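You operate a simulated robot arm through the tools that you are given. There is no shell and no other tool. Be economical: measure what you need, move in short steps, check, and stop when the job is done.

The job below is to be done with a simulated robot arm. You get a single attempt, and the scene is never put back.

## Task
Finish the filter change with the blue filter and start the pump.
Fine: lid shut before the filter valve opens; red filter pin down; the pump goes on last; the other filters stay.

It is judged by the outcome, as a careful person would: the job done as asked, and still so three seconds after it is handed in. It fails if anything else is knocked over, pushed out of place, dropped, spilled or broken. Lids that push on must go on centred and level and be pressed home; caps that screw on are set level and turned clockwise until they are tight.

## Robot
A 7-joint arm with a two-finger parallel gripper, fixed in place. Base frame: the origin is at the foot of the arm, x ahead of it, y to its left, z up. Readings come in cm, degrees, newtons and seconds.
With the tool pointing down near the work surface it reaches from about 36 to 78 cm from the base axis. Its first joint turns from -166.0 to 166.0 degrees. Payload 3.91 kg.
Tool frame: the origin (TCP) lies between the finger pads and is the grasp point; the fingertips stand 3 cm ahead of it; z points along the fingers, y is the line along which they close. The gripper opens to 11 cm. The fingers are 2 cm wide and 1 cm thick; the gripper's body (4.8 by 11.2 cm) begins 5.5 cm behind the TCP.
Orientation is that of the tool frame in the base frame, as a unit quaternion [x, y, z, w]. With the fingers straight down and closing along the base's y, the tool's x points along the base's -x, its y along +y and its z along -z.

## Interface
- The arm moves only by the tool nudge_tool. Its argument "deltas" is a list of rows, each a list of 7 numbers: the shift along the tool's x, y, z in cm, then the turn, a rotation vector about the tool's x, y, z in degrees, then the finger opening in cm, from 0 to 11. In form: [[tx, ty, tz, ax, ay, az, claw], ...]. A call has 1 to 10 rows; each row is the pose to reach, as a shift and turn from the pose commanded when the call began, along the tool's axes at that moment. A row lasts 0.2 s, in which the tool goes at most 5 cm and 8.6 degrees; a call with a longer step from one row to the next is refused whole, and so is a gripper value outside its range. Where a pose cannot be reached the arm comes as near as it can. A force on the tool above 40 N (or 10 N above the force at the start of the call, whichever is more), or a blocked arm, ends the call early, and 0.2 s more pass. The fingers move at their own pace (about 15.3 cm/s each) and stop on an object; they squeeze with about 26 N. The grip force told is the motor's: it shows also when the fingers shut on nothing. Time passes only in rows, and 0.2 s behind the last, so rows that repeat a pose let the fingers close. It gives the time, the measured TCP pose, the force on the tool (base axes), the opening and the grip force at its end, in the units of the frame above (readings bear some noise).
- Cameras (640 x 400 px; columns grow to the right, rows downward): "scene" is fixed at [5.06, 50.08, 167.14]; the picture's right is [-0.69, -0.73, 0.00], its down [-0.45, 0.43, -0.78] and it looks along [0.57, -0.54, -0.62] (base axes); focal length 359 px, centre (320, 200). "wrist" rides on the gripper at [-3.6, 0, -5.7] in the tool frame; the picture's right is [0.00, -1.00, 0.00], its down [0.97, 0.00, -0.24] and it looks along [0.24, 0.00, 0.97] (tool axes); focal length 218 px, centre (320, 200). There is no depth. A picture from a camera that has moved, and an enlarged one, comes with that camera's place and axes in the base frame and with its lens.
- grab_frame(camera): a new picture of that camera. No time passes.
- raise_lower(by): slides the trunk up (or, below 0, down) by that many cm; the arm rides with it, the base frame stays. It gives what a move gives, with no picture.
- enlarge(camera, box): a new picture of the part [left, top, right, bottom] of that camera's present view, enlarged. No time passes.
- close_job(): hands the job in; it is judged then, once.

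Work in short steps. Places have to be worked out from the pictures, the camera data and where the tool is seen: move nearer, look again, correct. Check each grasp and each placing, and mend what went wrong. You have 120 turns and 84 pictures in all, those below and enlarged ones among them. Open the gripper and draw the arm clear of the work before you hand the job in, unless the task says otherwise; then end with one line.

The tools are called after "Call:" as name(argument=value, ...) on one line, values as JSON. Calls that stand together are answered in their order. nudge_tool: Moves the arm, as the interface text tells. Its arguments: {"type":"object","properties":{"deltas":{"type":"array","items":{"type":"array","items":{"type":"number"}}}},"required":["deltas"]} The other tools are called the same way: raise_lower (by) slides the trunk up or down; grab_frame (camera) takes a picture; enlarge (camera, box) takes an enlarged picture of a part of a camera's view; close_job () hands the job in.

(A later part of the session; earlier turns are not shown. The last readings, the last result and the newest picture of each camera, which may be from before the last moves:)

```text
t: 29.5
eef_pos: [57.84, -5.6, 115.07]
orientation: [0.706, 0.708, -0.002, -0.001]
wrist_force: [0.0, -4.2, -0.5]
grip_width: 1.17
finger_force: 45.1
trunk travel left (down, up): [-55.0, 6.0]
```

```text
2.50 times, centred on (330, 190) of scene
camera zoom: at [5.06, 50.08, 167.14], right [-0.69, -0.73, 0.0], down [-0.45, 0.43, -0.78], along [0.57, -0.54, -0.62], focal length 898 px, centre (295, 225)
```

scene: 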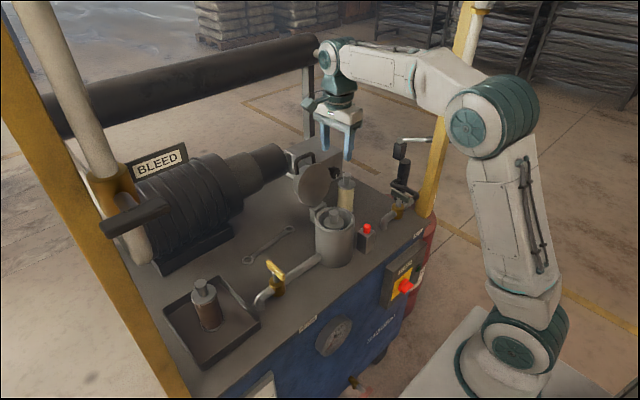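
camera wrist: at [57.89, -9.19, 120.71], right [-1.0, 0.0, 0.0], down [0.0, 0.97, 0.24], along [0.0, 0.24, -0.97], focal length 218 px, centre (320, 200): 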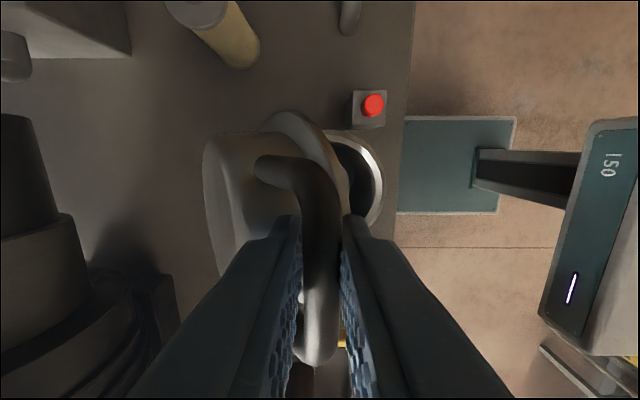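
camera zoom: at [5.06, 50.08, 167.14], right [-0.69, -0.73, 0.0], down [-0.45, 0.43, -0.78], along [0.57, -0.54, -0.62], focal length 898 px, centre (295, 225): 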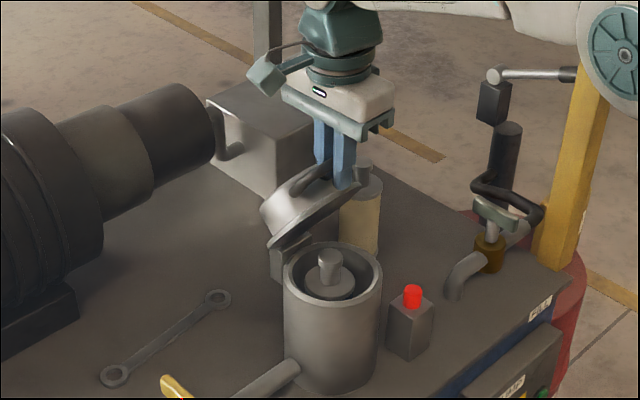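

It's going well, so I'll continue to about 75°.

Call:
nudge_tool(deltas=[[0, -0.88, 0.45, 0, 0, 0, 0.5], [0, -1.73, 0.97, 0, 0, 0, 0.5], [0, -2.55, 1.54, 0, 0, 0, 0.5], [0, -3.34, 2.17, 0, 0, 0, 0.5], [0, -4.08, 2.84, 0, 0, 0, 0.5], [0, -4.77, 3.56, 0, 0, 0, 0.5], [0, -5.42, 4.33, 0, 0, 0, 0.5], [0, -6.01, 5.13, 0, 0, 0, 0.5]])

Call:
enlarge(camera="scene", box=[270, 150, 390, 270])

```text
t: 31.3
eef_pos: [51.73, -5.49, 109.66]
orientation: [0.706, 0.708, 0.0, 0.001]
wrist_force: [-1.4, 2.1, 0.7]
grip_width: 1.14
finger_force: 44.8
trunk travel left (down, up): [-55.0, 6.0]
```

```text
3.33 times, centred on (330, 210) of scene
camera zoom: at [5.06, 50.08, 167.14], right [-0.69, -0.73, 0.0], down [-0.45, 0.43, -0.78], along [0.57, -0.54, -0.62], focal length 1197 px, centre (287, 167)
```

zoom: 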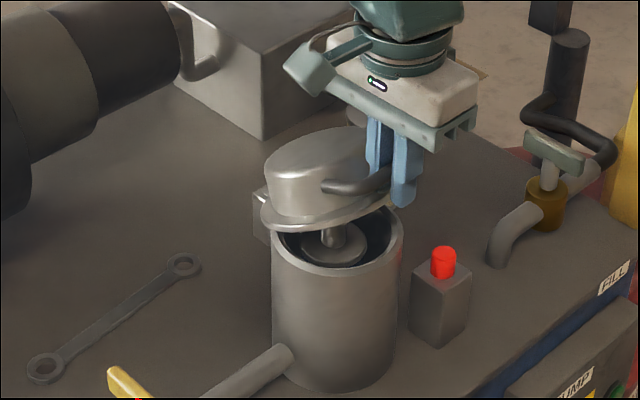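

The lid is about 20° from shut, so I'll continue carefully.

Call:
nudge_tool(deltas=[[0, -0.28, 0.43, 0, 0, 0, 0.5], [0, -0.54, 0.85, 0, 0, 0, 0.5], [0, -0.8, 1.3, 0, 0, 0, 0.5], [0, -1.02, 1.72, 0, 0, 0, 0.5], [0, -1.25, 2.2, 0, 0, 0, 0.5], [0, -1.45, 2.63, 0, 0, 0, 0.5], [0, -1.65, 3.1, 0, 0, 0, 0.5], [0, -1.81, 3.56, 0, 0, 0, 0.5]])

Call:
enlarge(camera="scene", box=[270, 150, 390, 270])

```text
t: 33.1
eef_pos: [49.8, -5.59, 106.17]
orientation: [0.706, 0.708, 0.0, 0.0]
wrist_force: [-6.0, -0.1, 1.6]
grip_width: 1.19
finger_force: 45.1
trunk travel left (down, up): [-55.0, 6.0]
```

```text
3.33 times, centred on (330, 210) of scene
camera zoom: at [5.06, 50.08, 167.14], right [-0.69, -0.73, 0.0], down [-0.45, 0.43, -0.78], along [0.57, -0.54, -0.62], focal length 1197 px, centre (287, 167)
```

zoom: 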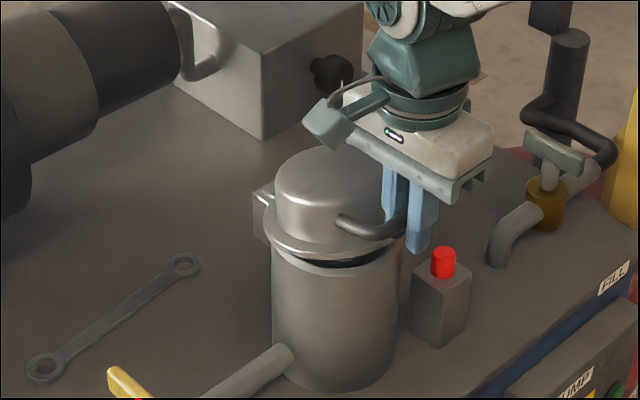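

There's about 1.5 cm left at the front edge. I'll keep lowering until the force shows it has closed.

Call:
nudge_tool(deltas=[[0, -0.25, 0.5, 0, 0, 0, 0.5], [0, -0.4, 1.0, 0, 0, 0, 0.5], [0, -0.55, 1.5, 0, 0, 0, 0.5], [0, -0.65, 1.9, 0, 0, 0, 0.5]])

Call:
enlarge(camera="scene", box=[270, 150, 390, 270])

```text
t: 34.1
eef_pos: [49.35, -5.52, 104.41]
orientation: [0.706, 0.708, 0.0, 0.001]
wrist_force: [-7.7, -0.7, 0.6]
grip_width: 1.17
finger_force: 45.1
trunk travel left (down, up): [-55.0, 6.0]
```

```text
3.33 times, centred on (330, 210) of scene
camera zoom: at [5.06, 50.08, 167.14], right [-0.69, -0.73, 0.0], down [-0.45, 0.43, -0.78], along [0.57, -0.54, -0.62], focal length 1197 px, centre (287, 167)
```

zoom: 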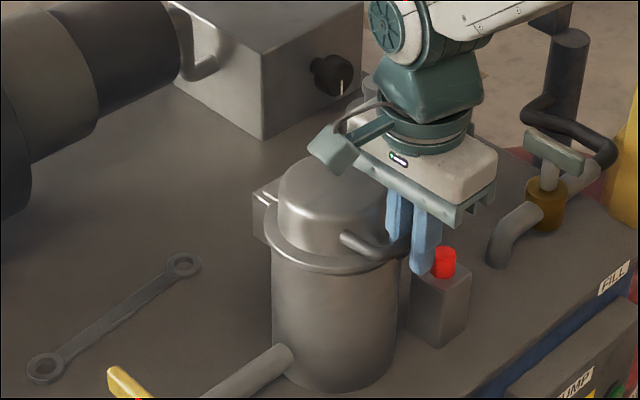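

It's nearly shut. I'll press down gently until it seats.

Call:
nudge_tool(deltas=[[0, -0.15, 0.3, 0, 0, 0, 0.5], [0, -0.25, 0.6, 0, 0, 0, 0.5], [0, -0.25, 0.6, 0, 0, 0, 0.5]])

Call:
nudge_tool(deltas=[[0, -0.05, 0.3, 0, 0, 0, 0.5], [0, -0.1, 0.6, 0, 0, 0, 0.5], [0, -0.1, 0.6, 0, 0, 0, 0.5]])

Call:
enlarge(camera="scene", box=[270, 150, 390, 270])

```text
t: 34.9
eef_pos: [49.12, -5.55, 103.84]
orientation: [0.707, 0.707, -0.001, 0.001]
wrist_force: [0.0, -1.0, -1.5]
grip_width: 1.18
finger_force: 44.6
trunk travel left (down, up): [-55.0, 6.0]
```

```text
t: 35.7
eef_pos: [49.15, -5.52, 103.42]
orientation: [0.707, 0.707, 0.002, 0.003]
wrist_force: [8.3, 0.6, 24.0]
grip_width: 1.19
finger_force: 44.6
trunk travel left (down, up): [-55.0, 6.0]
```

```text
3.33 times, centred on (330, 210) of scene
camera zoom: at [5.06, 50.08, 167.14], right [-0.69, -0.73, 0.0], down [-0.45, 0.43, -0.78], along [0.57, -0.54, -0.62], focal length 1197 px, centre (287, 167)
```

zoom: 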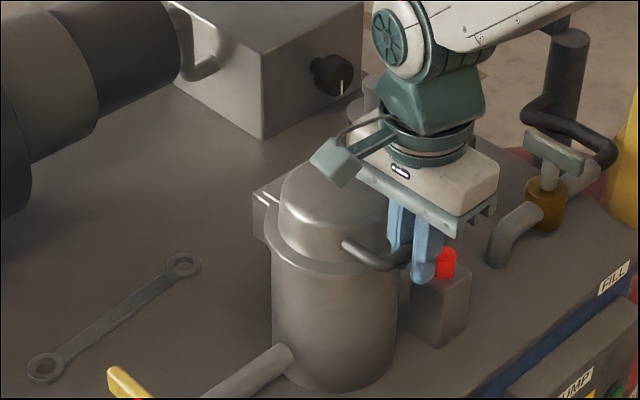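

The lid is seated with a 24 N reaction. I'll open the fingers a little and rise clear.

Call:
nudge_tool(deltas=[[0, 0, -0.3, 0, 0, 0, 2.2], [0, 0, -0.3, 0, 0, 0, 2.4], [0, 0, -2, 0, 0, 0, 2.4], [0, 0, -5, 0, 0, 0, 2.4], [0, 0, -9, 0, 0, 0, 2.4], [0, 0, -12, 0, 0, 0, 2.4], [0, 0, -12, 0, 0, 0, 1]])

Call:
grab_frame(camera="wrist")

Call:
enlarge(camera="scene", box=[240, 170, 440, 330])

```text
t: 37.3
eef_pos: [48.95, -5.5, 115.11]
orientation: [0.706, 0.708, 0.0, 0.0]
wrist_force: [0.4, 0.0, 0.4]
grip_width: 1.01
finger_force: 0.0
trunk travel left (down, up): [-55.0, 6.0]
```

```text
35 pictures are left
camera wrist: at [49.11, -9.19, 120.86], right [-1.0, 0.0, 0.0], down [0.0, 0.97, 0.24], along [0.0, 0.24, -0.97], focal length 218 px, centre (320, 200)
```

wrist: 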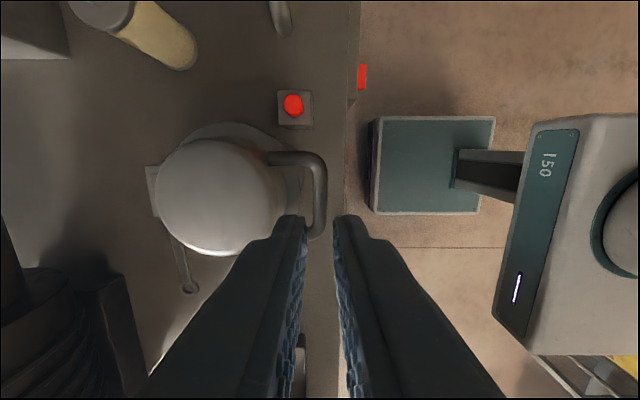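

```text
2.50 times, centred on (340, 250) of scene
camera zoom: at [5.06, 50.08, 167.14], right [-0.69, -0.73, 0.0], down [-0.45, 0.43, -0.78], along [0.57, -0.54, -0.62], focal length 898 px, centre (270, 75)
```

zoom: 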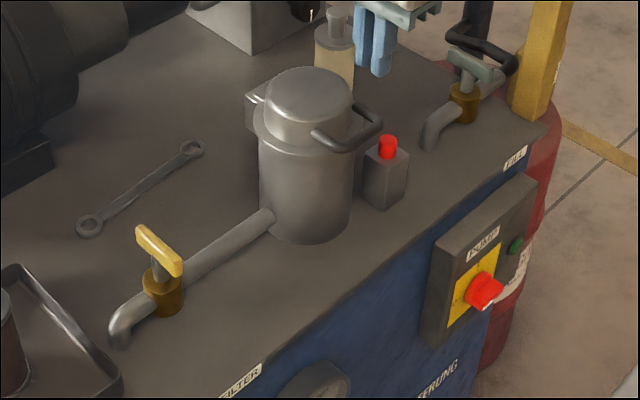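

The lid is shut and level. The red pin's top is at about (52.0,-13.4,96), so I'll close the fingers and move above it.

Call:
nudge_tool(deltas=[[-3, 1, 0, 0, 0, 0, 0], [-6, 2.2, 0, 0, 0, 0, 0], [-7.9, 3.0, 2, 0, 0, 0, 0], [-7.9, 3.0, 6, 0, 0, 0, 0], [-7.9, 3.0, 10, 0, 0, 0, 0], [-7.9, 3.0, 12.5, 0, 0, 0, 0], [-7.9, 3.0, 12.5, 0, 0, 0, 0]])

Call:
grab_frame(camera="wrist")

Call:
enlarge(camera="scene", box=[310, 180, 430, 280])

```text
t: 38.9
eef_pos: [51.98, -13.44, 102.68]
orientation: [0.707, 0.707, -0.001, 0.001]
wrist_force: [-0.3, -0.4, 0.1]
grip_width: 0.0
finger_force: 26.1
trunk travel left (down, up): [-55.0, 6.0]
```

```text
33 pictures are left
camera wrist: at [52.05, -17.17, 108.39], right [-1.0, 0.0, 0.0], down [0.0, 0.97, 0.24], along [0.0, 0.24, -0.97], focal length 218 px, centre (320, 200)
```

wrist: 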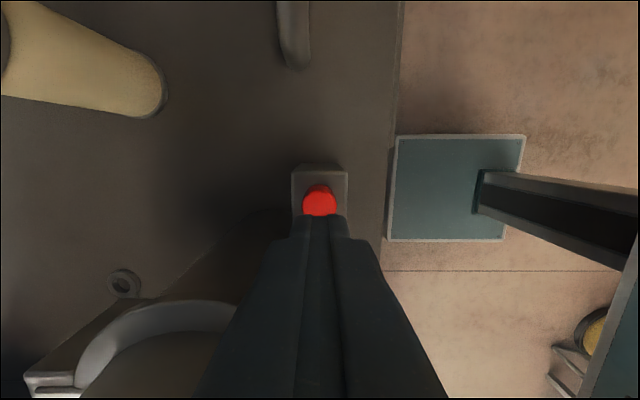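

```text
4.00 times, centred on (370, 230) of scene
camera zoom: at [5.06, 50.08, 167.14], right [-0.69, -0.73, 0.0], down [-0.45, 0.43, -0.78], along [0.57, -0.54, -0.62], focal length 1436 px, centre (120, 80)
```

zoom: 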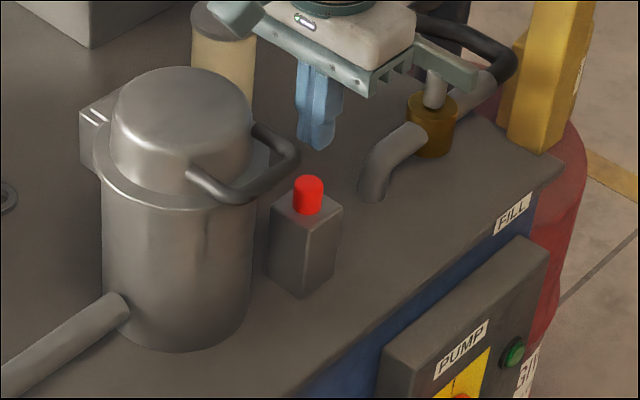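

The pin sits about 0.4 cm farther to −y than I had it. I'll correct that and lower onto it.

Call:
nudge_tool(deltas=[[-0.4, 0.1, 1, 0, 0, 0, 0], [-0.4, 0.1, 2, 0, 0, 0, 0], [-0.4, 0.1, 3, 0, 0, 0, 0], [-0.4, 0.1, 3.5, 0, 0, 0, 0], [-0.4, 0.1, 4, 0, 0, 0, 0]])

Call:
enlarge(camera="scene", box=[310, 180, 430, 280])

```text
t: 40.1
eef_pos: [52.06, -13.83, 98.67]
orientation: [0.707, 0.708, -0.001, 0.0]
wrist_force: [0.5, 0.4, 0.7]
grip_width: 0.01
finger_force: 26.0
trunk travel left (down, up): [-55.0, 6.0]
```

```text
4.00 times, centred on (370, 230) of scene
camera zoom: at [5.06, 50.08, 167.14], right [-0.69, -0.73, 0.0], down [-0.45, 0.43, -0.78], along [0.57, -0.54, -0.62], focal length 1436 px, centre (120, 80)
```

zoom: 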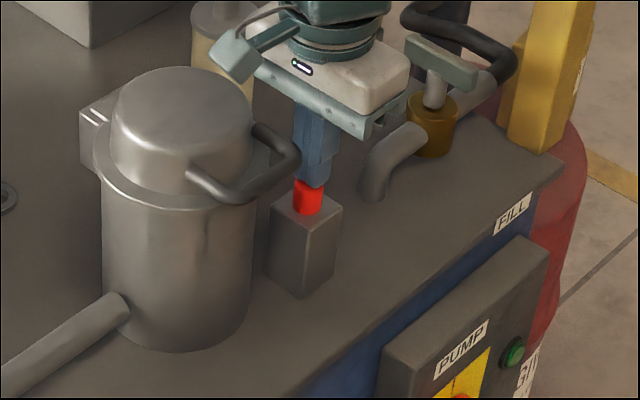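

The fingertips are right on top of the pin. I'll press down.

Call:
nudge_tool(deltas=[[0, 0, 0.3, 0, 0, 0, 0], [0, 0, 0.6, 0, 0, 0, 0], [0, 0, 0.9, 0, 0, 0, 0], [0, 0, 1.2, 0, 0, 0, 0], [0, 0, 1.5, 0, 0, 0, 0], [0, 0, 1.8, 0, 0, 0, 0], [0, 0, 2.1, 0, 0, 0, 0]])

Call:
enlarge(camera="scene", box=[310, 180, 430, 280])

```text
t: 41.7
eef_pos: [52.0, -13.78, 97.05]
orientation: [0.706, 0.708, 0.001, 0.004]
wrist_force: [-4.7, 3.9, 37.5]
grip_width: 0.0
finger_force: 26.2
trunk travel left (down, up): [-55.0, 6.0]
```

```text
4.00 times, centred on (370, 230) of scene
camera zoom: at [5.06, 50.08, 167.14], right [-0.69, -0.73, 0.0], down [-0.45, 0.43, -0.78], along [0.57, -0.54, -0.62], focal length 1436 px, centre (120, 80)
```

zoom: 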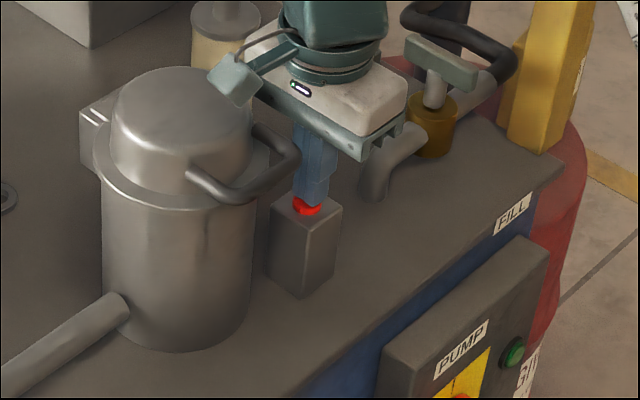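

The pin went down and met a firm stop at 37 N. I'll lift off and check that it stays down.

Call:
nudge_tool(deltas=[[0, 0, 0, 0, 0, 0, 0], [0, 0, -2, 0, 0, 0, 0], [0, 0, -6, 0, 0, 0, 0], [0, 0, -10, 0, 0, 0, 0], [0, 0, -14, 0, 0, 0, 0], [0, 0, -14, 0, 0, 0, 0]])

Call:
enlarge(camera="scene", box=[310, 180, 430, 280])

```text
t: 43.1
eef_pos: [51.96, -13.87, 110.61]
orientation: [0.706, 0.708, 0.0, 0.001]
wrist_force: [0.4, 0.4, 1.1]
grip_width: 0.0
finger_force: 25.9
trunk travel left (down, up): [-55.0, 6.0]
```

```text
4.00 times, centred on (370, 230) of scene
camera zoom: at [5.06, 50.08, 167.14], right [-0.69, -0.73, 0.0], down [-0.45, 0.43, -0.78], along [0.57, -0.54, -0.62], focal length 1436 px, centre (120, 80)
```

zoom: 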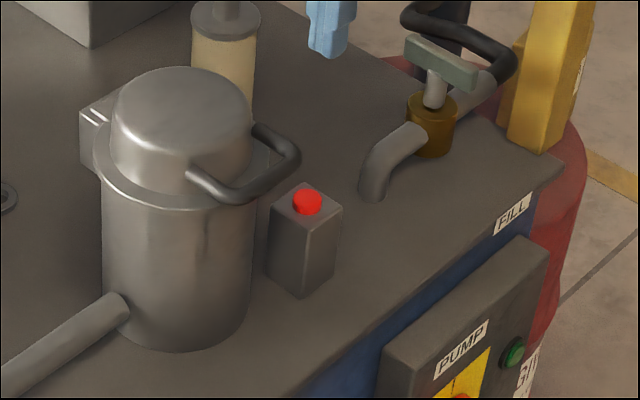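

The pin stays down. Next is the yellow filter valve, at about (57.1,16.5,96) with its bar along x, across the pipe and so closed. I'll go over it while yawing back so the fingers close along y.

Call:
nudge_tool(deltas=[[0, 0, -4, 0, 0, -8.5, 2], [1, 0.5, -8, 0, 0, -17, 4], [4, 1, -10, 0, 0, -25.5, 4], [8, 1.5, -10, 0, 0, -34, 4], [12, 2, -10, 0, 0, -42.5, 4], [16, 2.5, -10, 0, 0, -51, 4], [20, 3, -10, 0, 0, -59.5, 4], [24, 3.8, -10, 0, 0, -68, 4], [28, 4.5, -10, 0, 0, -76.5, 4], [30.4, 5.1, -10, 0, 0, -85, 4]])

Call:
nudge_tool(deltas=[[0, 0, 2, 0, 0, -5, 4], [0, 0, 5, 0, 0, -5, 4], [0, 0, 8, 0, 0, -5, 4], [0, 0, 8, 0, 0, -5, 4]])

Call:
grab_frame(camera="wrist")

Call:
grab_frame(camera="scene")

```text
t: 45.3
eef_pos: [57.09, 16.49, 120.56]
orientation: [0.042, 0.999, -0.002, 0.0]
wrist_force: [-0.7, 0.2, -0.8]
grip_width: 3.99
finger_force: 0.1
trunk travel left (down, up): [-55.0, 6.0]
```

```text
t: 46.3
eef_pos: [57.05, 16.32, 112.53]
orientation: [-0.001, 1.0, -0.001, 0.0]
wrist_force: [-0.3, 0.1, -0.6]
grip_width: 4.0
finger_force: 0.0
trunk travel left (down, up): [-55.0, 6.0]
```

```text
28 pictures are left
camera wrist: at [60.82, 16.41, 118.26], right [0.0, -1.0, 0.0], down [-0.97, 0.0, 0.24], along [-0.24, 0.0, -0.97], focal length 218 px, centre (320, 200)
```

wrist: 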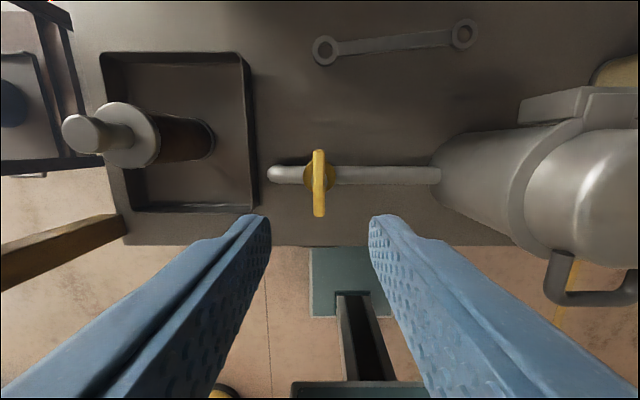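

```text
27 pictures are left
```

scene: 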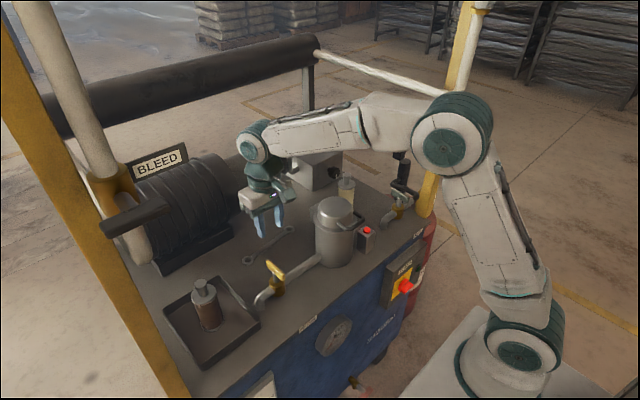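

The handle bar is centred under the tool at (57.1,16.5). I'll descend around it.

Call:
nudge_tool(deltas=[[0, 0.1, 4, 0, 0, 0, 4], [0, 0.1, 8, 0, 0, 0, 4], [0, 0.15, 12, 0, 0, 0, 4], [0, 0.15, 14.3, 0, 0, 0, 4], [0, 0.15, 14.3, 0, 0, 0, 4]])

Call:
grab_frame(camera="wrist")

Call:
enlarge(camera="scene", box=[220, 200, 340, 320])

```text
t: 47.5
eef_pos: [57.19, 16.86, 98.16]
orientation: [-0.001, 1.0, -0.001, 0.0]
wrist_force: [1.0, -0.1, 0.0]
grip_width: 4.02
finger_force: 0.1
trunk travel left (down, up): [-55.0, 6.0]
```

```text
26 pictures are left
camera wrist: at [60.82, 16.76, 103.91], right [0.0, -1.0, 0.0], down [-0.97, 0.0, 0.24], along [-0.24, 0.0, -0.97], focal length 218 px, centre (320, 200)
```

wrist: 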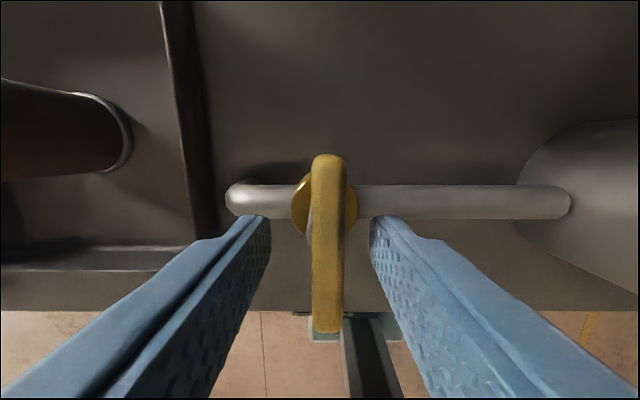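

```text
3.33 times, centred on (280, 260) of scene
camera zoom: at [5.06, 50.08, 167.14], right [-0.69, -0.73, 0.0], down [-0.45, 0.43, -0.78], along [0.57, -0.54, -0.62], focal length 1197 px, centre (453, 0)
```

zoom: 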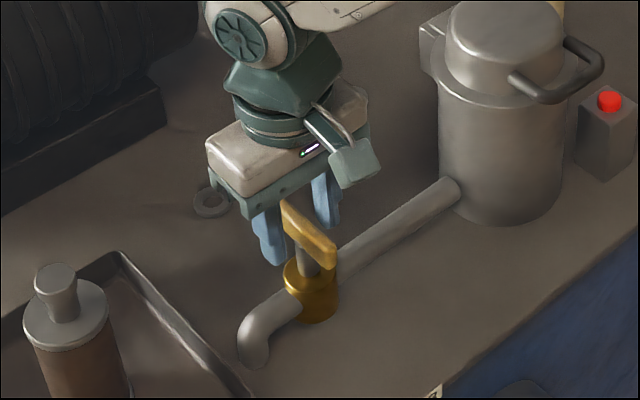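

The bar is between the fingers, slightly to −y. I'll centre on the stem axis, lower 1 cm and grip.

Call:
nudge_tool(deltas=[[-0.1, -0.3, 0.5, 0, 0, 0, 4], [-0.15, -0.35, 1.0, 0, 0, 0, 4], [-0.15, -0.35, 1.0, 0, 0, 0, 2], [-0.15, -0.35, 1.0, 0, 0, 0, 0.6], [-0.15, -0.35, 1.0, 0, 0, 0, 0.6]])

Call:
nudge_tool(deltas=[[0, 0, 0, 0, 0, -5, 0.6], [0, 0, 0, 0, 0, -10, 0.6], [0, 0, 0, 0, 0, -15, 0.6], [0, 0, 0, 0, 0, -20, 0.6]])

Call:
grab_frame(camera="wrist")

```text
t: 48.7
eef_pos: [57.28, 16.59, 97.38]
orientation: [-0.001, 1.0, -0.002, 0.0]
wrist_force: [-0.4, 3.1, -0.1]
grip_width: 1.71
finger_force: 45.1
trunk travel left (down, up): [-55.0, 6.0]
```

```text
t: 49.7
eef_pos: [57.35, 16.67, 97.27]
orientation: [-0.176, 0.984, -0.001, 0.001]
wrist_force: [-2.7, 9.2, 2.9]
grip_width: 1.72
finger_force: 45.0
trunk travel left (down, up): [-55.0, 6.0]
```

```text
24 pictures are left
camera wrist: at [60.7, 17.79, 103.01], right [0.35, -0.94, 0.0], down [-0.91, -0.34, 0.24], along [-0.22, -0.09, -0.97], focal length 218 px, centre (320, 200)
```

wrist: 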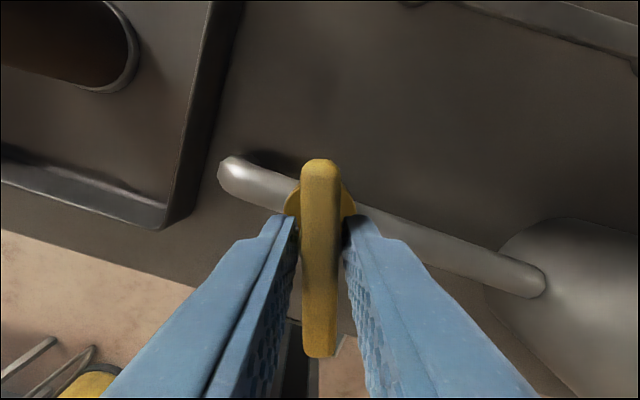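

The handle turns freely with the gripper in this direction. I'll continue toward parallel with the pipe.

Call:
nudge_tool(deltas=[[0, 0, 0, 0, 0, -7, 0.6], [0, 0, 0, 0, 0, -14, 0.6], [0, 0, 0, 0, 0, -21, 0.6], [0, 0, 0, 0, 0, -28, 0.6], [0, 0, 0, 0, 0, -35, 0.6], [0, 0, 0, 0, 0, -42, 0.6], [0, 0, 0, 0, 0, -49, 0.6], [0, 0, 0, 0, 0, -56, 0.6], [0, 0, 0, 0, 0, -63, 0.6], [0, 0, 0, 0, 0, -70, 0.6]])

Call:
grab_frame(camera="wrist")

```text
t: 51.9
eef_pos: [56.98, 16.59, 97.39]
orientation: [0.709, -0.705, 0.001, 0.0]
wrist_force: [-12.4, 22.3, 11.7]
grip_width: 1.75
finger_force: 45.0
trunk travel left (down, up): [-55.0, 6.0]
```

```text
23 pictures are left
camera wrist: at [57.08, 20.18, 102.99], right [1.0, 0.01, 0.0], down [0.01, -0.97, 0.24], along [0.0, -0.24, -0.97], focal length 218 px, centre (320, 200)
```

wrist: 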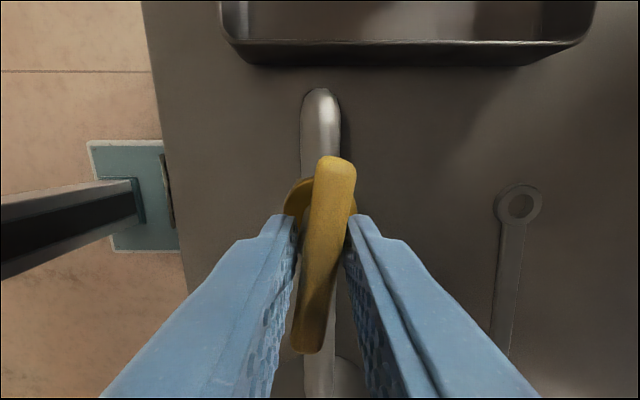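

The handle lags by about 9°, so it's roughly 81° open. I'll turn a bit more to bring it fully in line with the pipe.

Call:
nudge_tool(deltas=[[0, 0, 0, 0, 0, -4, 0.6], [0, 0, 0, 0, 0, -8, 0.6], [0, 0, 0, 0, 0, -12, 0.6], [0, 0, 0, 0, 0, -12, 0.6]])

Call:
grab_frame(camera="wrist")

```text
t: 52.9
eef_pos: [56.94, 16.53, 97.25]
orientation: [0.778, -0.628, 0.001, 0.002]
wrist_force: [-17.8, 19.2, 5.1]
grip_width: 1.75
finger_force: 44.9
trunk travel left (down, up): [-55.0, 6.0]
```

```text
22 pictures are left
camera wrist: at [56.33, 20.06, 102.99], right [0.98, 0.21, 0.0], down [0.2, -0.95, 0.24], along [0.05, -0.24, -0.97], focal length 218 px, centre (320, 200)
```

wrist: 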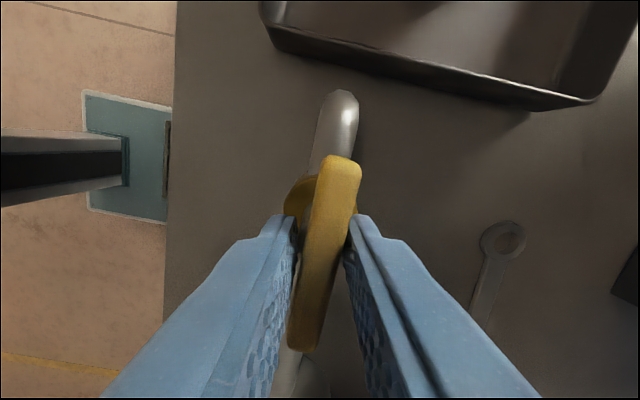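

The handle is now parallel to the pipe. I'll release, rise and verify.

Call:
nudge_tool(deltas=[[0, 0, 0, 0, 0, 0, 3.5], [0, 0, 0, 0, 0, 0, 4], [0, 0, -2, 0, 0, 4, 4], [0, 0, -6, 0, 0, 8, 4], [0, 0, -10, 0, 0, 13, 4], [0, 0, -14, 0, 0, 13, 4]])

Call:
grab_frame(camera="wrist")

Call:
enlarge(camera="scene", box=[230, 220, 450, 400])

```text
t: 54.3
eef_pos: [57.08, 16.5, 111.43]
orientation: [-0.701, 0.713, 0.0, -0.001]
wrist_force: [-0.9, 0.1, 0.5]
grip_width: 4.02
finger_force: 0.1
trunk travel left (down, up): [-55.0, 6.0]
```

```text
21 pictures are left
camera wrist: at [57.34, 20.06, 117.14], right [1.0, -0.02, 0.0], down [-0.02, -0.97, 0.24], along [0.0, -0.24, -0.97], focal length 218 px, centre (320, 200)
```

wrist: 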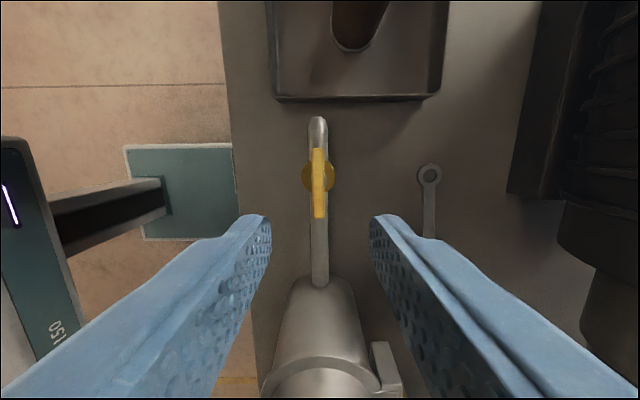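

```text
2.22 times, centred on (340, 310) of scene
camera zoom: at [5.06, 50.08, 167.14], right [-0.69, -0.73, 0.0], down [-0.45, 0.43, -0.78], along [0.57, -0.54, -0.62], focal length 798 px, centre (276, -44)
```

zoom: 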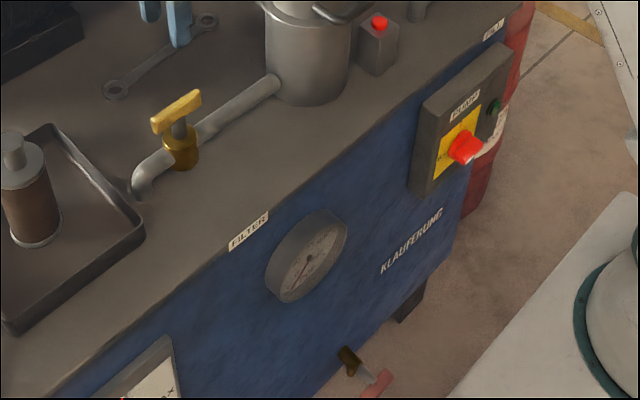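

The filter valve is open, in line with the pipe. Now I'll look closely at the pump switch.

Call:
enlarge(camera="scene", box=[370, 245, 430, 310])

```text
6.15 times, centred on (400, 278) of scene
camera zoom: at [5.06, 50.08, 167.14], right [-0.69, -0.73, 0.0], down [-0.45, 0.43, -0.78], along [0.57, -0.54, -0.62], focal length 2209 px, centre (-172, -277)
```

zoom: 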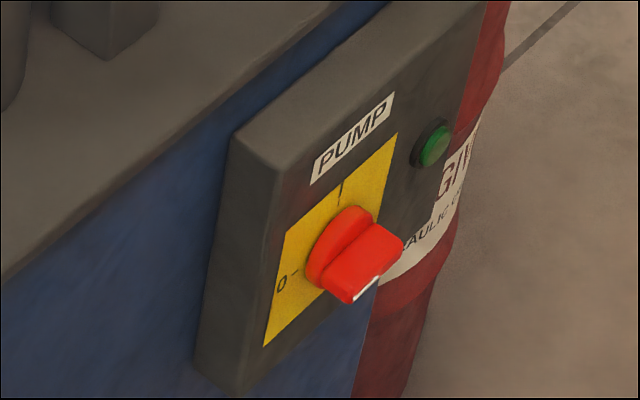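

The knob grip lies horizontal at "0" and "I" is up, so it needs 90° clockwise seen from the front. The knob is near (40,-23,71). I'll draw back in front of the cart and start tilting the tool toward horizontal.

Call:
nudge_tool(deltas=[[0, 0, -4, 0, 0, 0, 4], [3.5, 1.5, -6, 5, 0, 0, 4], [7, 3, -6, 10, 0, 0, 4], [10.5, 5, -6, 15, 0, 0, 4], [14, 7, -6, 20, 0, 0, 4], [17.5, 9, -6, 25, 0, 0, 4], [21, 11, -6, 30, 0, 0, 4], [24, 13, -6, 35, 0, 0, 4], [26.5, 15, -6, 40, 0, 0, 4], [26.5, 15, -6, 40, 0, 0, 4]])

Call:
grab_frame(camera="scene")

```text
t: 56.5
eef_pos: [42.05, -9.84, 117.13]
orientation: [-0.659, 0.67, -0.244, 0.239]
wrist_force: [-0.2, -0.4, 0.4]
grip_width: 4.01
finger_force: 0.1
trunk travel left (down, up): [-55.0, 6.0]
```

```text
18 pictures are left
```

scene: 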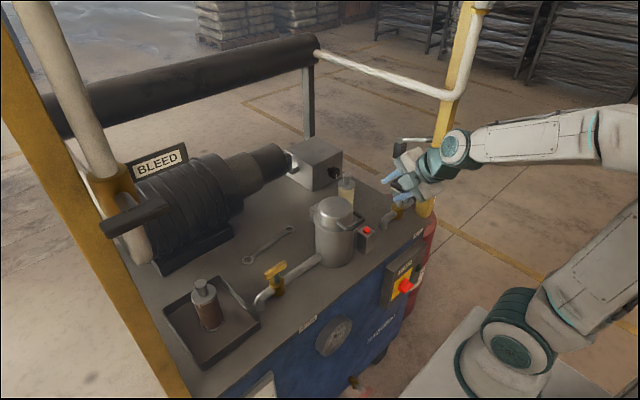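

It works. I'll continue tilting to horizontal while backing off to x≈28 in front of the knob.

Call:
nudge_tool(deltas=[[2, 2.5, -0.6, 8.4, 0, 0, 4], [4, 5, -1.2, 16.8, 0, 0, 4], [6, 7.5, -1.8, 25.2, 0, 0, 4], [8, 10, -2.4, 33.6, 0, 0, 4], [10, 12.6, -3, 42, 0, 0, 4], [12, 15.2, -3.6, 50, 0, 0, 4], [12, 15.2, -3.6, 50, 0, 0, 4]])

Call:
grab_frame(camera="scene")

```text
t: 58.1
eef_pos: [32.74, -24.71, 115.36]
orientation: [0.537, -0.476, 0.466, -0.518]
wrist_force: [-0.7, -0.4, 0.0]
grip_width: 4.02
finger_force: 0.2
out of reach, approached as far as the arm can: row 2, 3, 4, 5, 6, 7
trunk travel left (down, up): [-55.0, 6.0]
```

```text
17 pictures are left
```

scene: 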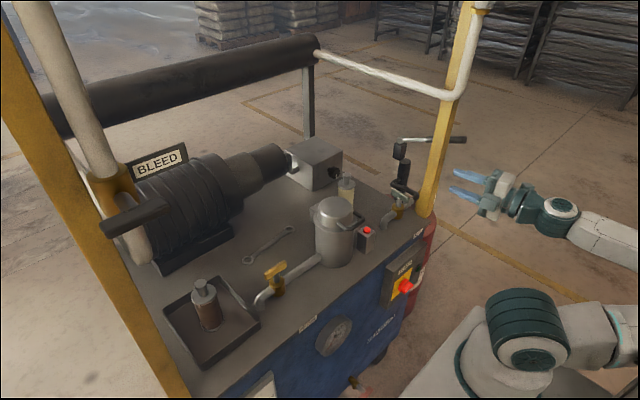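

The tool is nearly horizontal and the fingers close vertically. The trunk can take the arm down to the knob height (z≈71), so I'll lower it part way and check.

Call:
raise_lower(by=-30)

Call:
grab_frame(camera="scene")

Call:
grab_frame(camera="wrist")

```text
t: 58.6
eef_pos: [33.07, -24.46, 113.88]
orientation: [0.54, -0.475, 0.462, -0.518]
wrist_force: [0.0, -0.3, 0.7]
grip_width: 4.02
finger_force: 0.1
trunk travel left (down, up): [-54.1, 6.9]
stopped: the arm was blocked; the commanded pose is now the measured one
```

```text
16 pictures are left
```

scene: 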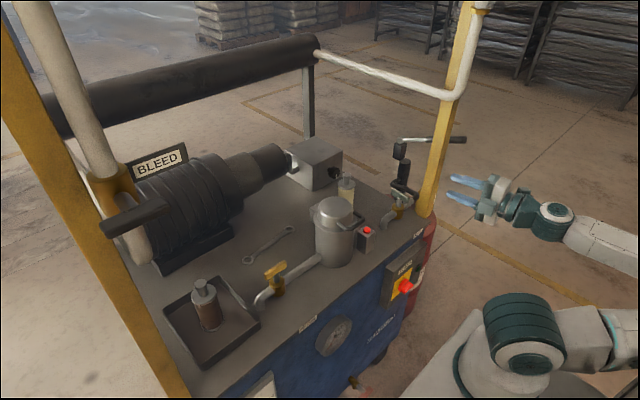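

```text
15 pictures are left
camera wrist: at [27.06, -21.65, 114.09], right [0.03, 0.01, 1.0], down [-0.12, -0.99, 0.02], along [0.99, -0.12, -0.03], focal length 218 px, centre (320, 200)
```

wrist: 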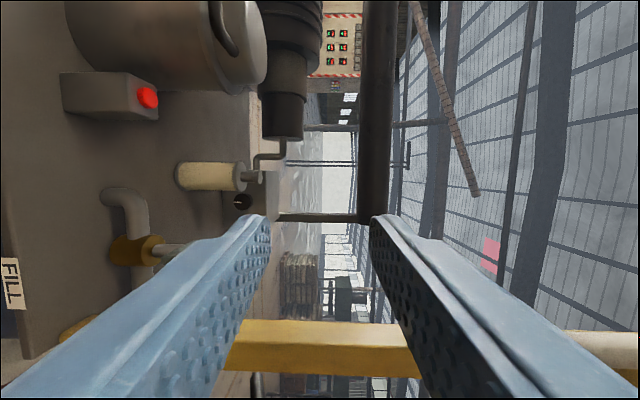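

The trunk move was probably stopped because the commanded pose was out of reach. The command has since been reset to the measured pose, so I'll back the reach off slightly with a small move forward and down, then try the trunk again.

Call:
nudge_tool(deltas=[[0, 1, 1, 0, 0, 0, 4], [0, 2, 1.5, 0, 0, 0, 4], [0, 4, 1.5, 0, 0, 0, 4], [0, 6, 1.5, 0, 0, 0, 4]])

Call:
raise_lower(by=-15)

```text
t: 59.6
eef_pos: [34.73, -24.68, 111.14]
orientation: [0.545, -0.484, 0.46, -0.508]
wrist_force: [0.2, 1.4, 0.0]
grip_width: 4.0
finger_force: 0.0
out of reach, approached as far as the arm can: row 3, 4
trunk travel left (down, up): [-54.1, 6.9]
```

```text
t: 61.3
eef_pos: [34.92, -24.83, 95.96]
orientation: [0.545, -0.485, 0.458, -0.509]
wrist_force: [0.7, -0.5, -0.4]
grip_width: 3.98
finger_force: 0.0
trunk travel left (down, up): [-39.1, 21.9]
```

The trunk lowers fine now. I'll go down another 12 cm and look at the panel.

Call:
raise_lower(by=-12)

Call:
grab_frame(camera="wrist")

Call:
enlarge(camera="scene", box=[360, 200, 520, 320])

```text
t: 62.8
eef_pos: [35.09, -24.86, 83.8]
orientation: [0.544, -0.486, 0.457, -0.509]
wrist_force: [0.5, 1.4, -0.3]
grip_width: 4.0
finger_force: 0.0
trunk travel left (down, up): [-27.1, 33.9]
```

```text
14 pictures are left
camera wrist: at [29.02, -21.88, 84.23], right [0.06, 0.01, 1.0], down [-0.13, -0.99, 0.02], along [0.99, -0.13, -0.06], focal length 218 px, centre (320, 200)
```

wrist: 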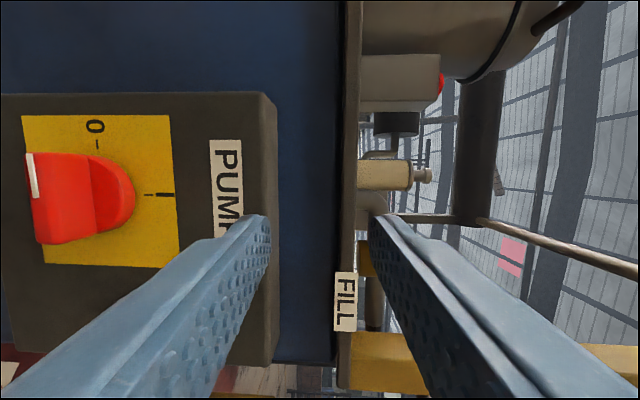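

```text
3.33 times, centred on (440, 260) of scene
camera zoom: at [5.06, 50.08, 167.14], right [-0.69, -0.73, 0.0], down [-0.45, 0.43, -0.78], along [0.57, -0.54, -0.62], focal length 1197 px, centre (-80, 0)
```

zoom: 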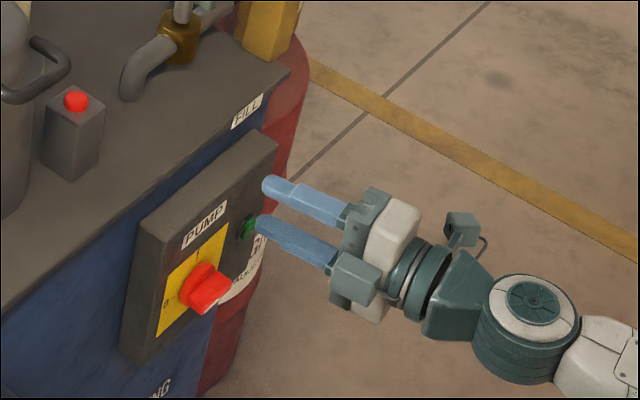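

Clear view: the knob axis is at about (y -23.3, z 70.7), the grip front is at x≈38, and the grip lies horizontal at 0. I'll shift right to y≈-29 and back a little before lowering, so the lower finger doesn't touch the knob.

Call:
nudge_tool(deltas=[[2, 0, -0.5, 0, 0, 0, 4], [4, 0, -1, 0, 0, 0, 4], [4.3, 0, -1.5, 0, 0, 0, 4]])

Call:
raise_lower(by=-13)

Call:
grab_frame(camera="wrist")

```text
t: 63.6
eef_pos: [34.24, -29.53, 84.03]
orientation: [0.546, -0.488, 0.454, -0.508]
wrist_force: [-0.2, -0.7, -0.3]
grip_width: 3.98
finger_force: 0.0
trunk travel left (down, up): [-27.1, 33.9]
```

```text
t: 65.2
eef_pos: [34.21, -29.22, 70.93]
orientation: [0.547, -0.489, 0.453, -0.507]
wrist_force: [0.4, 0.3, -0.2]
grip_width: 3.99
finger_force: 0.0
trunk travel left (down, up): [-14.1, 46.9]
```

```text
12 pictures are left
camera wrist: at [28.38, -26.44, 71.37], right [0.07, 0.01, 1.0], down [-0.13, -0.99, 0.02], along [0.99, -0.13, -0.07], focal length 218 px, centre (320, 200)
```

wrist: 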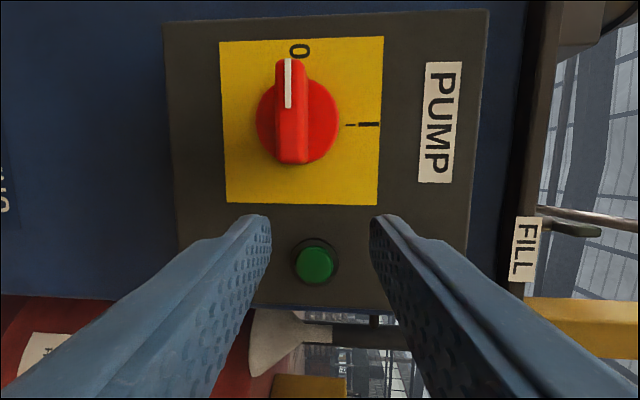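

Head-on view now: the knob axis is at about (y -23.7, z 69.2) and the grip is 1.4 cm thick, pointing at 0. I'll line up in front of it and square the tool to the panel.

Call:
nudge_tool(deltas=[[-1.8, 0.5, 0.2, 1.5, 2, 0, 4], [-3.6, 1.1, 0.5, 3, 4.5, 0, 4], [-5.45, 1.63, 0.9, 4.4, 6.5, 0, 4], [-5.45, 1.63, 0.9, 4.4, 6.5, 0, 4]])

Call:
grab_frame(camera="wrist")

```text
t: 66.2
eef_pos: [35.32, -26.69, 73.77]
orientation: [0.501, -0.5, 0.504, -0.494]
wrist_force: [0.2, -0.1, 0.5]
grip_width: 4.0
finger_force: 0.0
out of reach, approached as far as the arm can: row 1, 2, 3, 4
trunk travel left (down, up): [-14.1, 46.9]
```

```text
11 pictures are left
camera wrist: at [29.81, -23.08, 73.8], right [0.0, 0.01, 1.0], down [-0.25, -0.97, 0.01], along [0.97, -0.25, 0.0], focal length 218 px, centre (320, 200)
```

wrist: 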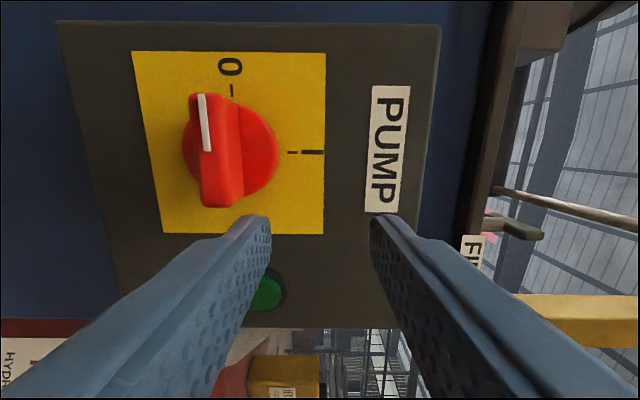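

The arm is folded to its limit in that pose. I'll step right and up, lower the trunk further so the arm has more room, then line up again.

Call:
nudge_tool(deltas=[[2.9, -2.9, 0, 0, 0, 0, 4], [5.8, -5.75, 0.1, 0, 0, 0, 4], [5.8, -5.75, 0.1, 0, 0, 0, 4]])

Call:
raise_lower(by=-12)

```text
t: 67.0
eef_pos: [35.43, -32.39, 79.73]
orientation: [0.499, -0.496, 0.507, -0.498]
wrist_force: [0.1, 0.8, 0.1]
grip_width: 3.98
finger_force: 0.0
trunk travel left (down, up): [-14.1, 46.9]
```

```text
t: 68.5
eef_pos: [35.41, -32.19, 67.71]
orientation: [0.5, -0.496, 0.506, -0.499]
wrist_force: [-1.0, 0.2, 0.3]
grip_width: 4.01
finger_force: 0.0
trunk travel left (down, up): [-2.1, 58.9]
```

Now I'll slide left to y≈-23.7 and z≈69.25, staying just in front of the knob.

Call:
nudge_tool(deltas=[[-2.5, -1.0, -0.4, 0, 0, 0, 4], [-5, -1.5, -0.5, 0, 0, 0, 4], [-7, -1.55, -0.5, 0, 0, 0, 4], [-8.5, -1.55, -0.5, 0, 0, 0, 4], [-8.5, -1.55, -0.5, 0, 0, 0, 4]])

Call:
grab_frame(camera="wrist")

```text
t: 69.7
eef_pos: [36.01, -24.81, 68.74]
orientation: [-0.501, 0.498, -0.494, 0.507]
wrist_force: [-0.6, 0.6, 0.5]
grip_width: 3.99
finger_force: 0.1
out of reach, approached as far as the arm can: row 4, 5
trunk travel left (down, up): [-2.1, 58.9]
```

```text
10 pictures are left
camera wrist: at [30.32, -21.27, 68.76], right [0.0, -0.01, 1.0], down [-0.23, -0.97, -0.01], along [0.97, -0.23, 0.0], focal length 218 px, centre (320, 200)
```

wrist: 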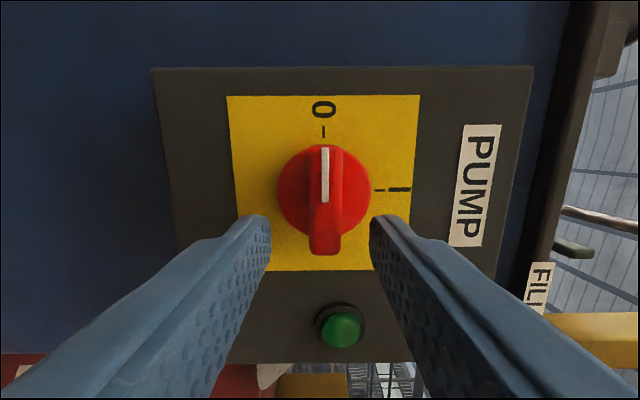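

The knob axis reads (y -23.2, z 68.95). I'll move in so the pads straddle the grip.

Call:
nudge_tool(deltas=[[0, -0.1, 0.6, 0, 0, 0, 4], [-0.8, -0.2, 1.2, 0, 0, 0, 4], [-1.6, -0.2, 1.2, 0, 0, 0, 4], [-1.6, -0.2, 1.2, 0, 0, 0, 4]])

Call:
grab_frame(camera="wrist")

```text
t: 70.7
eef_pos: [37.02, -23.81, 69.67]
orientation: [0.5, -0.498, 0.501, -0.501]
wrist_force: [0.2, 0.9, -0.3]
grip_width: 4.03
finger_force: 0.2
out of reach, approached as far as the arm can: row 3, 4
trunk travel left (down, up): [-2.1, 58.9]
```

```text
9 pictures are left
camera wrist: at [31.37, -20.33, 69.63], right [0.0, 0.0, 1.0], down [-0.24, -0.97, 0.0], along [0.97, -0.24, 0.0], focal length 218 px, centre (320, 200)
```

wrist: 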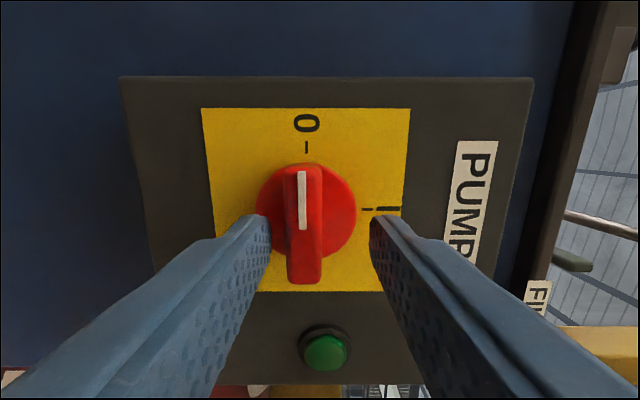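

The axis is confirmed at (y -23.2, z 68.97). I'll lower 0.7 cm with the trunk and shift left slightly with a small lean to relieve the reach limit.

Call:
raise_lower(by=-0.7)

Call:
nudge_tool(deltas=[[-0.3, 0, 0.2, 0, -3, 0, 4], [-0.6, 0, 0.4, 0, -5, 0, 4], [-0.6, 0, 0.4, 0, -5, 0, 4]])

```text
t: 71.3
eef_pos: [37.16, -23.73, 68.94]
orientation: [0.502, -0.499, 0.501, -0.499]
wrist_force: [0.4, 0.0, 0.6]
grip_width: 4.0
finger_force: 0.1
trunk travel left (down, up): [-1.4, 59.6]
```

```text
t: 72.1
eef_pos: [36.9, -23.05, 69.26]
orientation: [0.521, -0.473, 0.484, -0.52]
wrist_force: [-0.2, -1.7, 0.3]
grip_width: 4.02
finger_force: 0.1
trunk travel left (down, up): [-1.4, 59.6]
```

Position is good. I'll do a fine correction and close on the grip.

Call:
nudge_tool(deltas=[[0.05, 0.25, 0.4, 0, 0, 0, 4], [0.05, 0.25, 0.4, 0, 0, 0, 2.5], [0.05, 0.25, 0.4, 0, 0, 0, 0.6], [0.05, 0.25, 0.4, 0, 0, 0, 0.6]])

Call:
grab_frame(camera="wrist")

```text
t: 73.1
eef_pos: [37.33, -22.96, 68.94]
orientation: [0.52, -0.475, 0.483, -0.52]
wrist_force: [-2.0, -0.2, -3.7]
grip_width: 1.47
finger_force: 44.9
trunk travel left (down, up): [-1.4, 59.6]
```

```text
8 pictures are left
camera wrist: at [31.51, -19.89, 68.89], right [-0.01, 0.01, 1.0], down [-0.16, -0.99, 0.01], along [0.99, -0.16, 0.01], focal length 218 px, centre (320, 200)
```

wrist: 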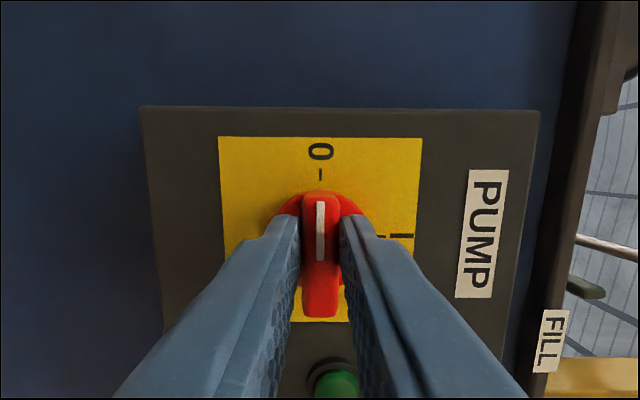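

The grip is held at 1.47 cm. I'll turn clockwise, first 25°, and check the force.

Call:
nudge_tool(deltas=[[0, 0, 0, 0, 0, 6, 0.6], [0, 0, 0, 0, 0, 12, 0.6], [0, 0, 0, 0, 0, 18, 0.6], [0, 0, 0, 0, 0, 25, 0.6]])

Call:
nudge_tool(deltas=[[0, 0, 0, 0, 0, 7, 0.6], [0, 0, 0, 0, 0, 14, 0.6], [0, 0, 0, 0, 0, 21, 0.6], [0, 0, 0, 0, 0, 28, 0.6], [0, 0, 0, 0, 0, 35, 0.6]])

Call:
grab_frame(camera="wrist")

```text
t: 74.1
eef_pos: [37.48, -23.03, 69.27]
orientation: [-0.405, 0.574, -0.361, 0.614]
wrist_force: [0.6, -3.6, 15.1]
grip_width: 1.49
finger_force: 44.6
trunk travel left (down, up): [-1.4, 59.6]
```

```text
t: 74.8
eef_pos: [37.49, -23.12, 69.4]
orientation: [-0.307, 0.627, -0.263, 0.665]
wrist_force: [-4.8, 5.8, 9.3]
grip_width: 1.51
finger_force: 45.3
trunk travel left (down, up): [-1.4, 59.6]
stopped in row 3: the force on the tool passed its limit (the readings are from after the stop); the commanded pose is now the measured one
```

```text
7 pictures are left
camera wrist: at [31.54, -20.99, 71.74], right [0.04, -0.67, 0.74], down [-0.17, -0.73, -0.66], along [0.99, -0.1, -0.14], focal length 218 px, centre (320, 200)
```

wrist: 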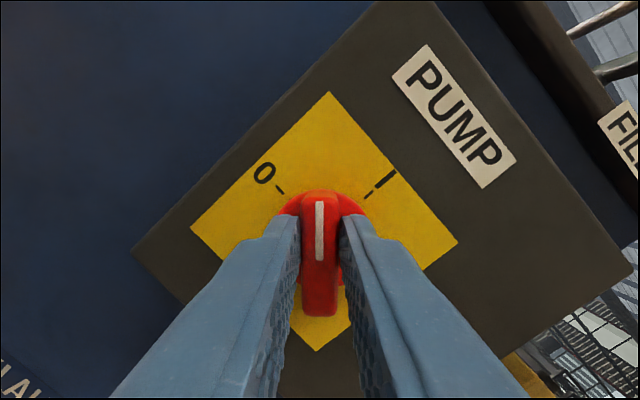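

The knob has turned about 43° with the gripper. The stop came from side load and the command has been reset, so I'll continue.

Call:
nudge_tool(deltas=[[0, 0, 0, 0, 0, 5, 0.6], [0, 0, 0, 0, 0, 10, 0.6], [0, 0, 0, 0, 0, 15, 0.6], [0, 0, 0, 0, 0, 20, 0.6], [0, 0, 0, 0, 0, 25, 0.6]])

Call:
nudge_tool(deltas=[[0, 0, 0, 0, 0, 5, 0.6], [0, 0, 0, 0, 0, 10, 0.6], [0, 0, 0, 0, 0, 15, 0.6], [0, 0, 0, 0, 0, 20, 0.6]])

Call:
grab_frame(camera="wrist")

```text
t: 76.0
eef_pos: [37.37, -23.33, 69.62]
orientation: [-0.161, 0.679, -0.113, 0.707]
wrist_force: [5.0, -9.8, 27.5]
grip_width: 1.54
finger_force: 45.7
trunk travel left (down, up): [-1.4, 59.6]
```

```text
t: 77.0
eef_pos: [37.28, -23.76, 69.51]
orientation: [-0.038, 0.696, 0.01, 0.717]
wrist_force: [4.4, -22.0, 24.7]
grip_width: 1.58
finger_force: 45.1
trunk travel left (down, up): [-1.4, 59.6]
```

```text
6 pictures are left
camera wrist: at [31.65, -23.95, 73.0], right [0.07, -1.0, 0.04], down [-0.21, -0.05, -0.98], along [0.98, 0.06, -0.21], focal length 218 px, centre (320, 200)
```

wrist: 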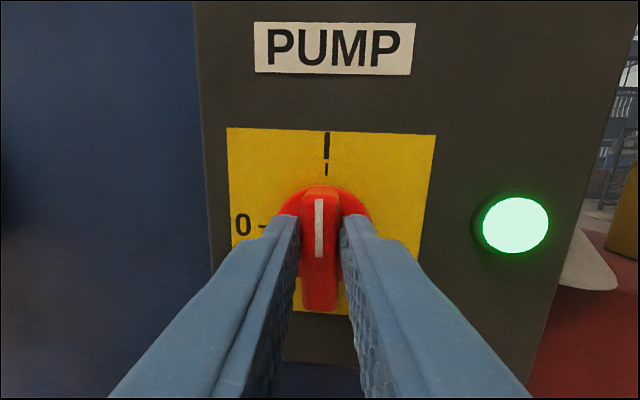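

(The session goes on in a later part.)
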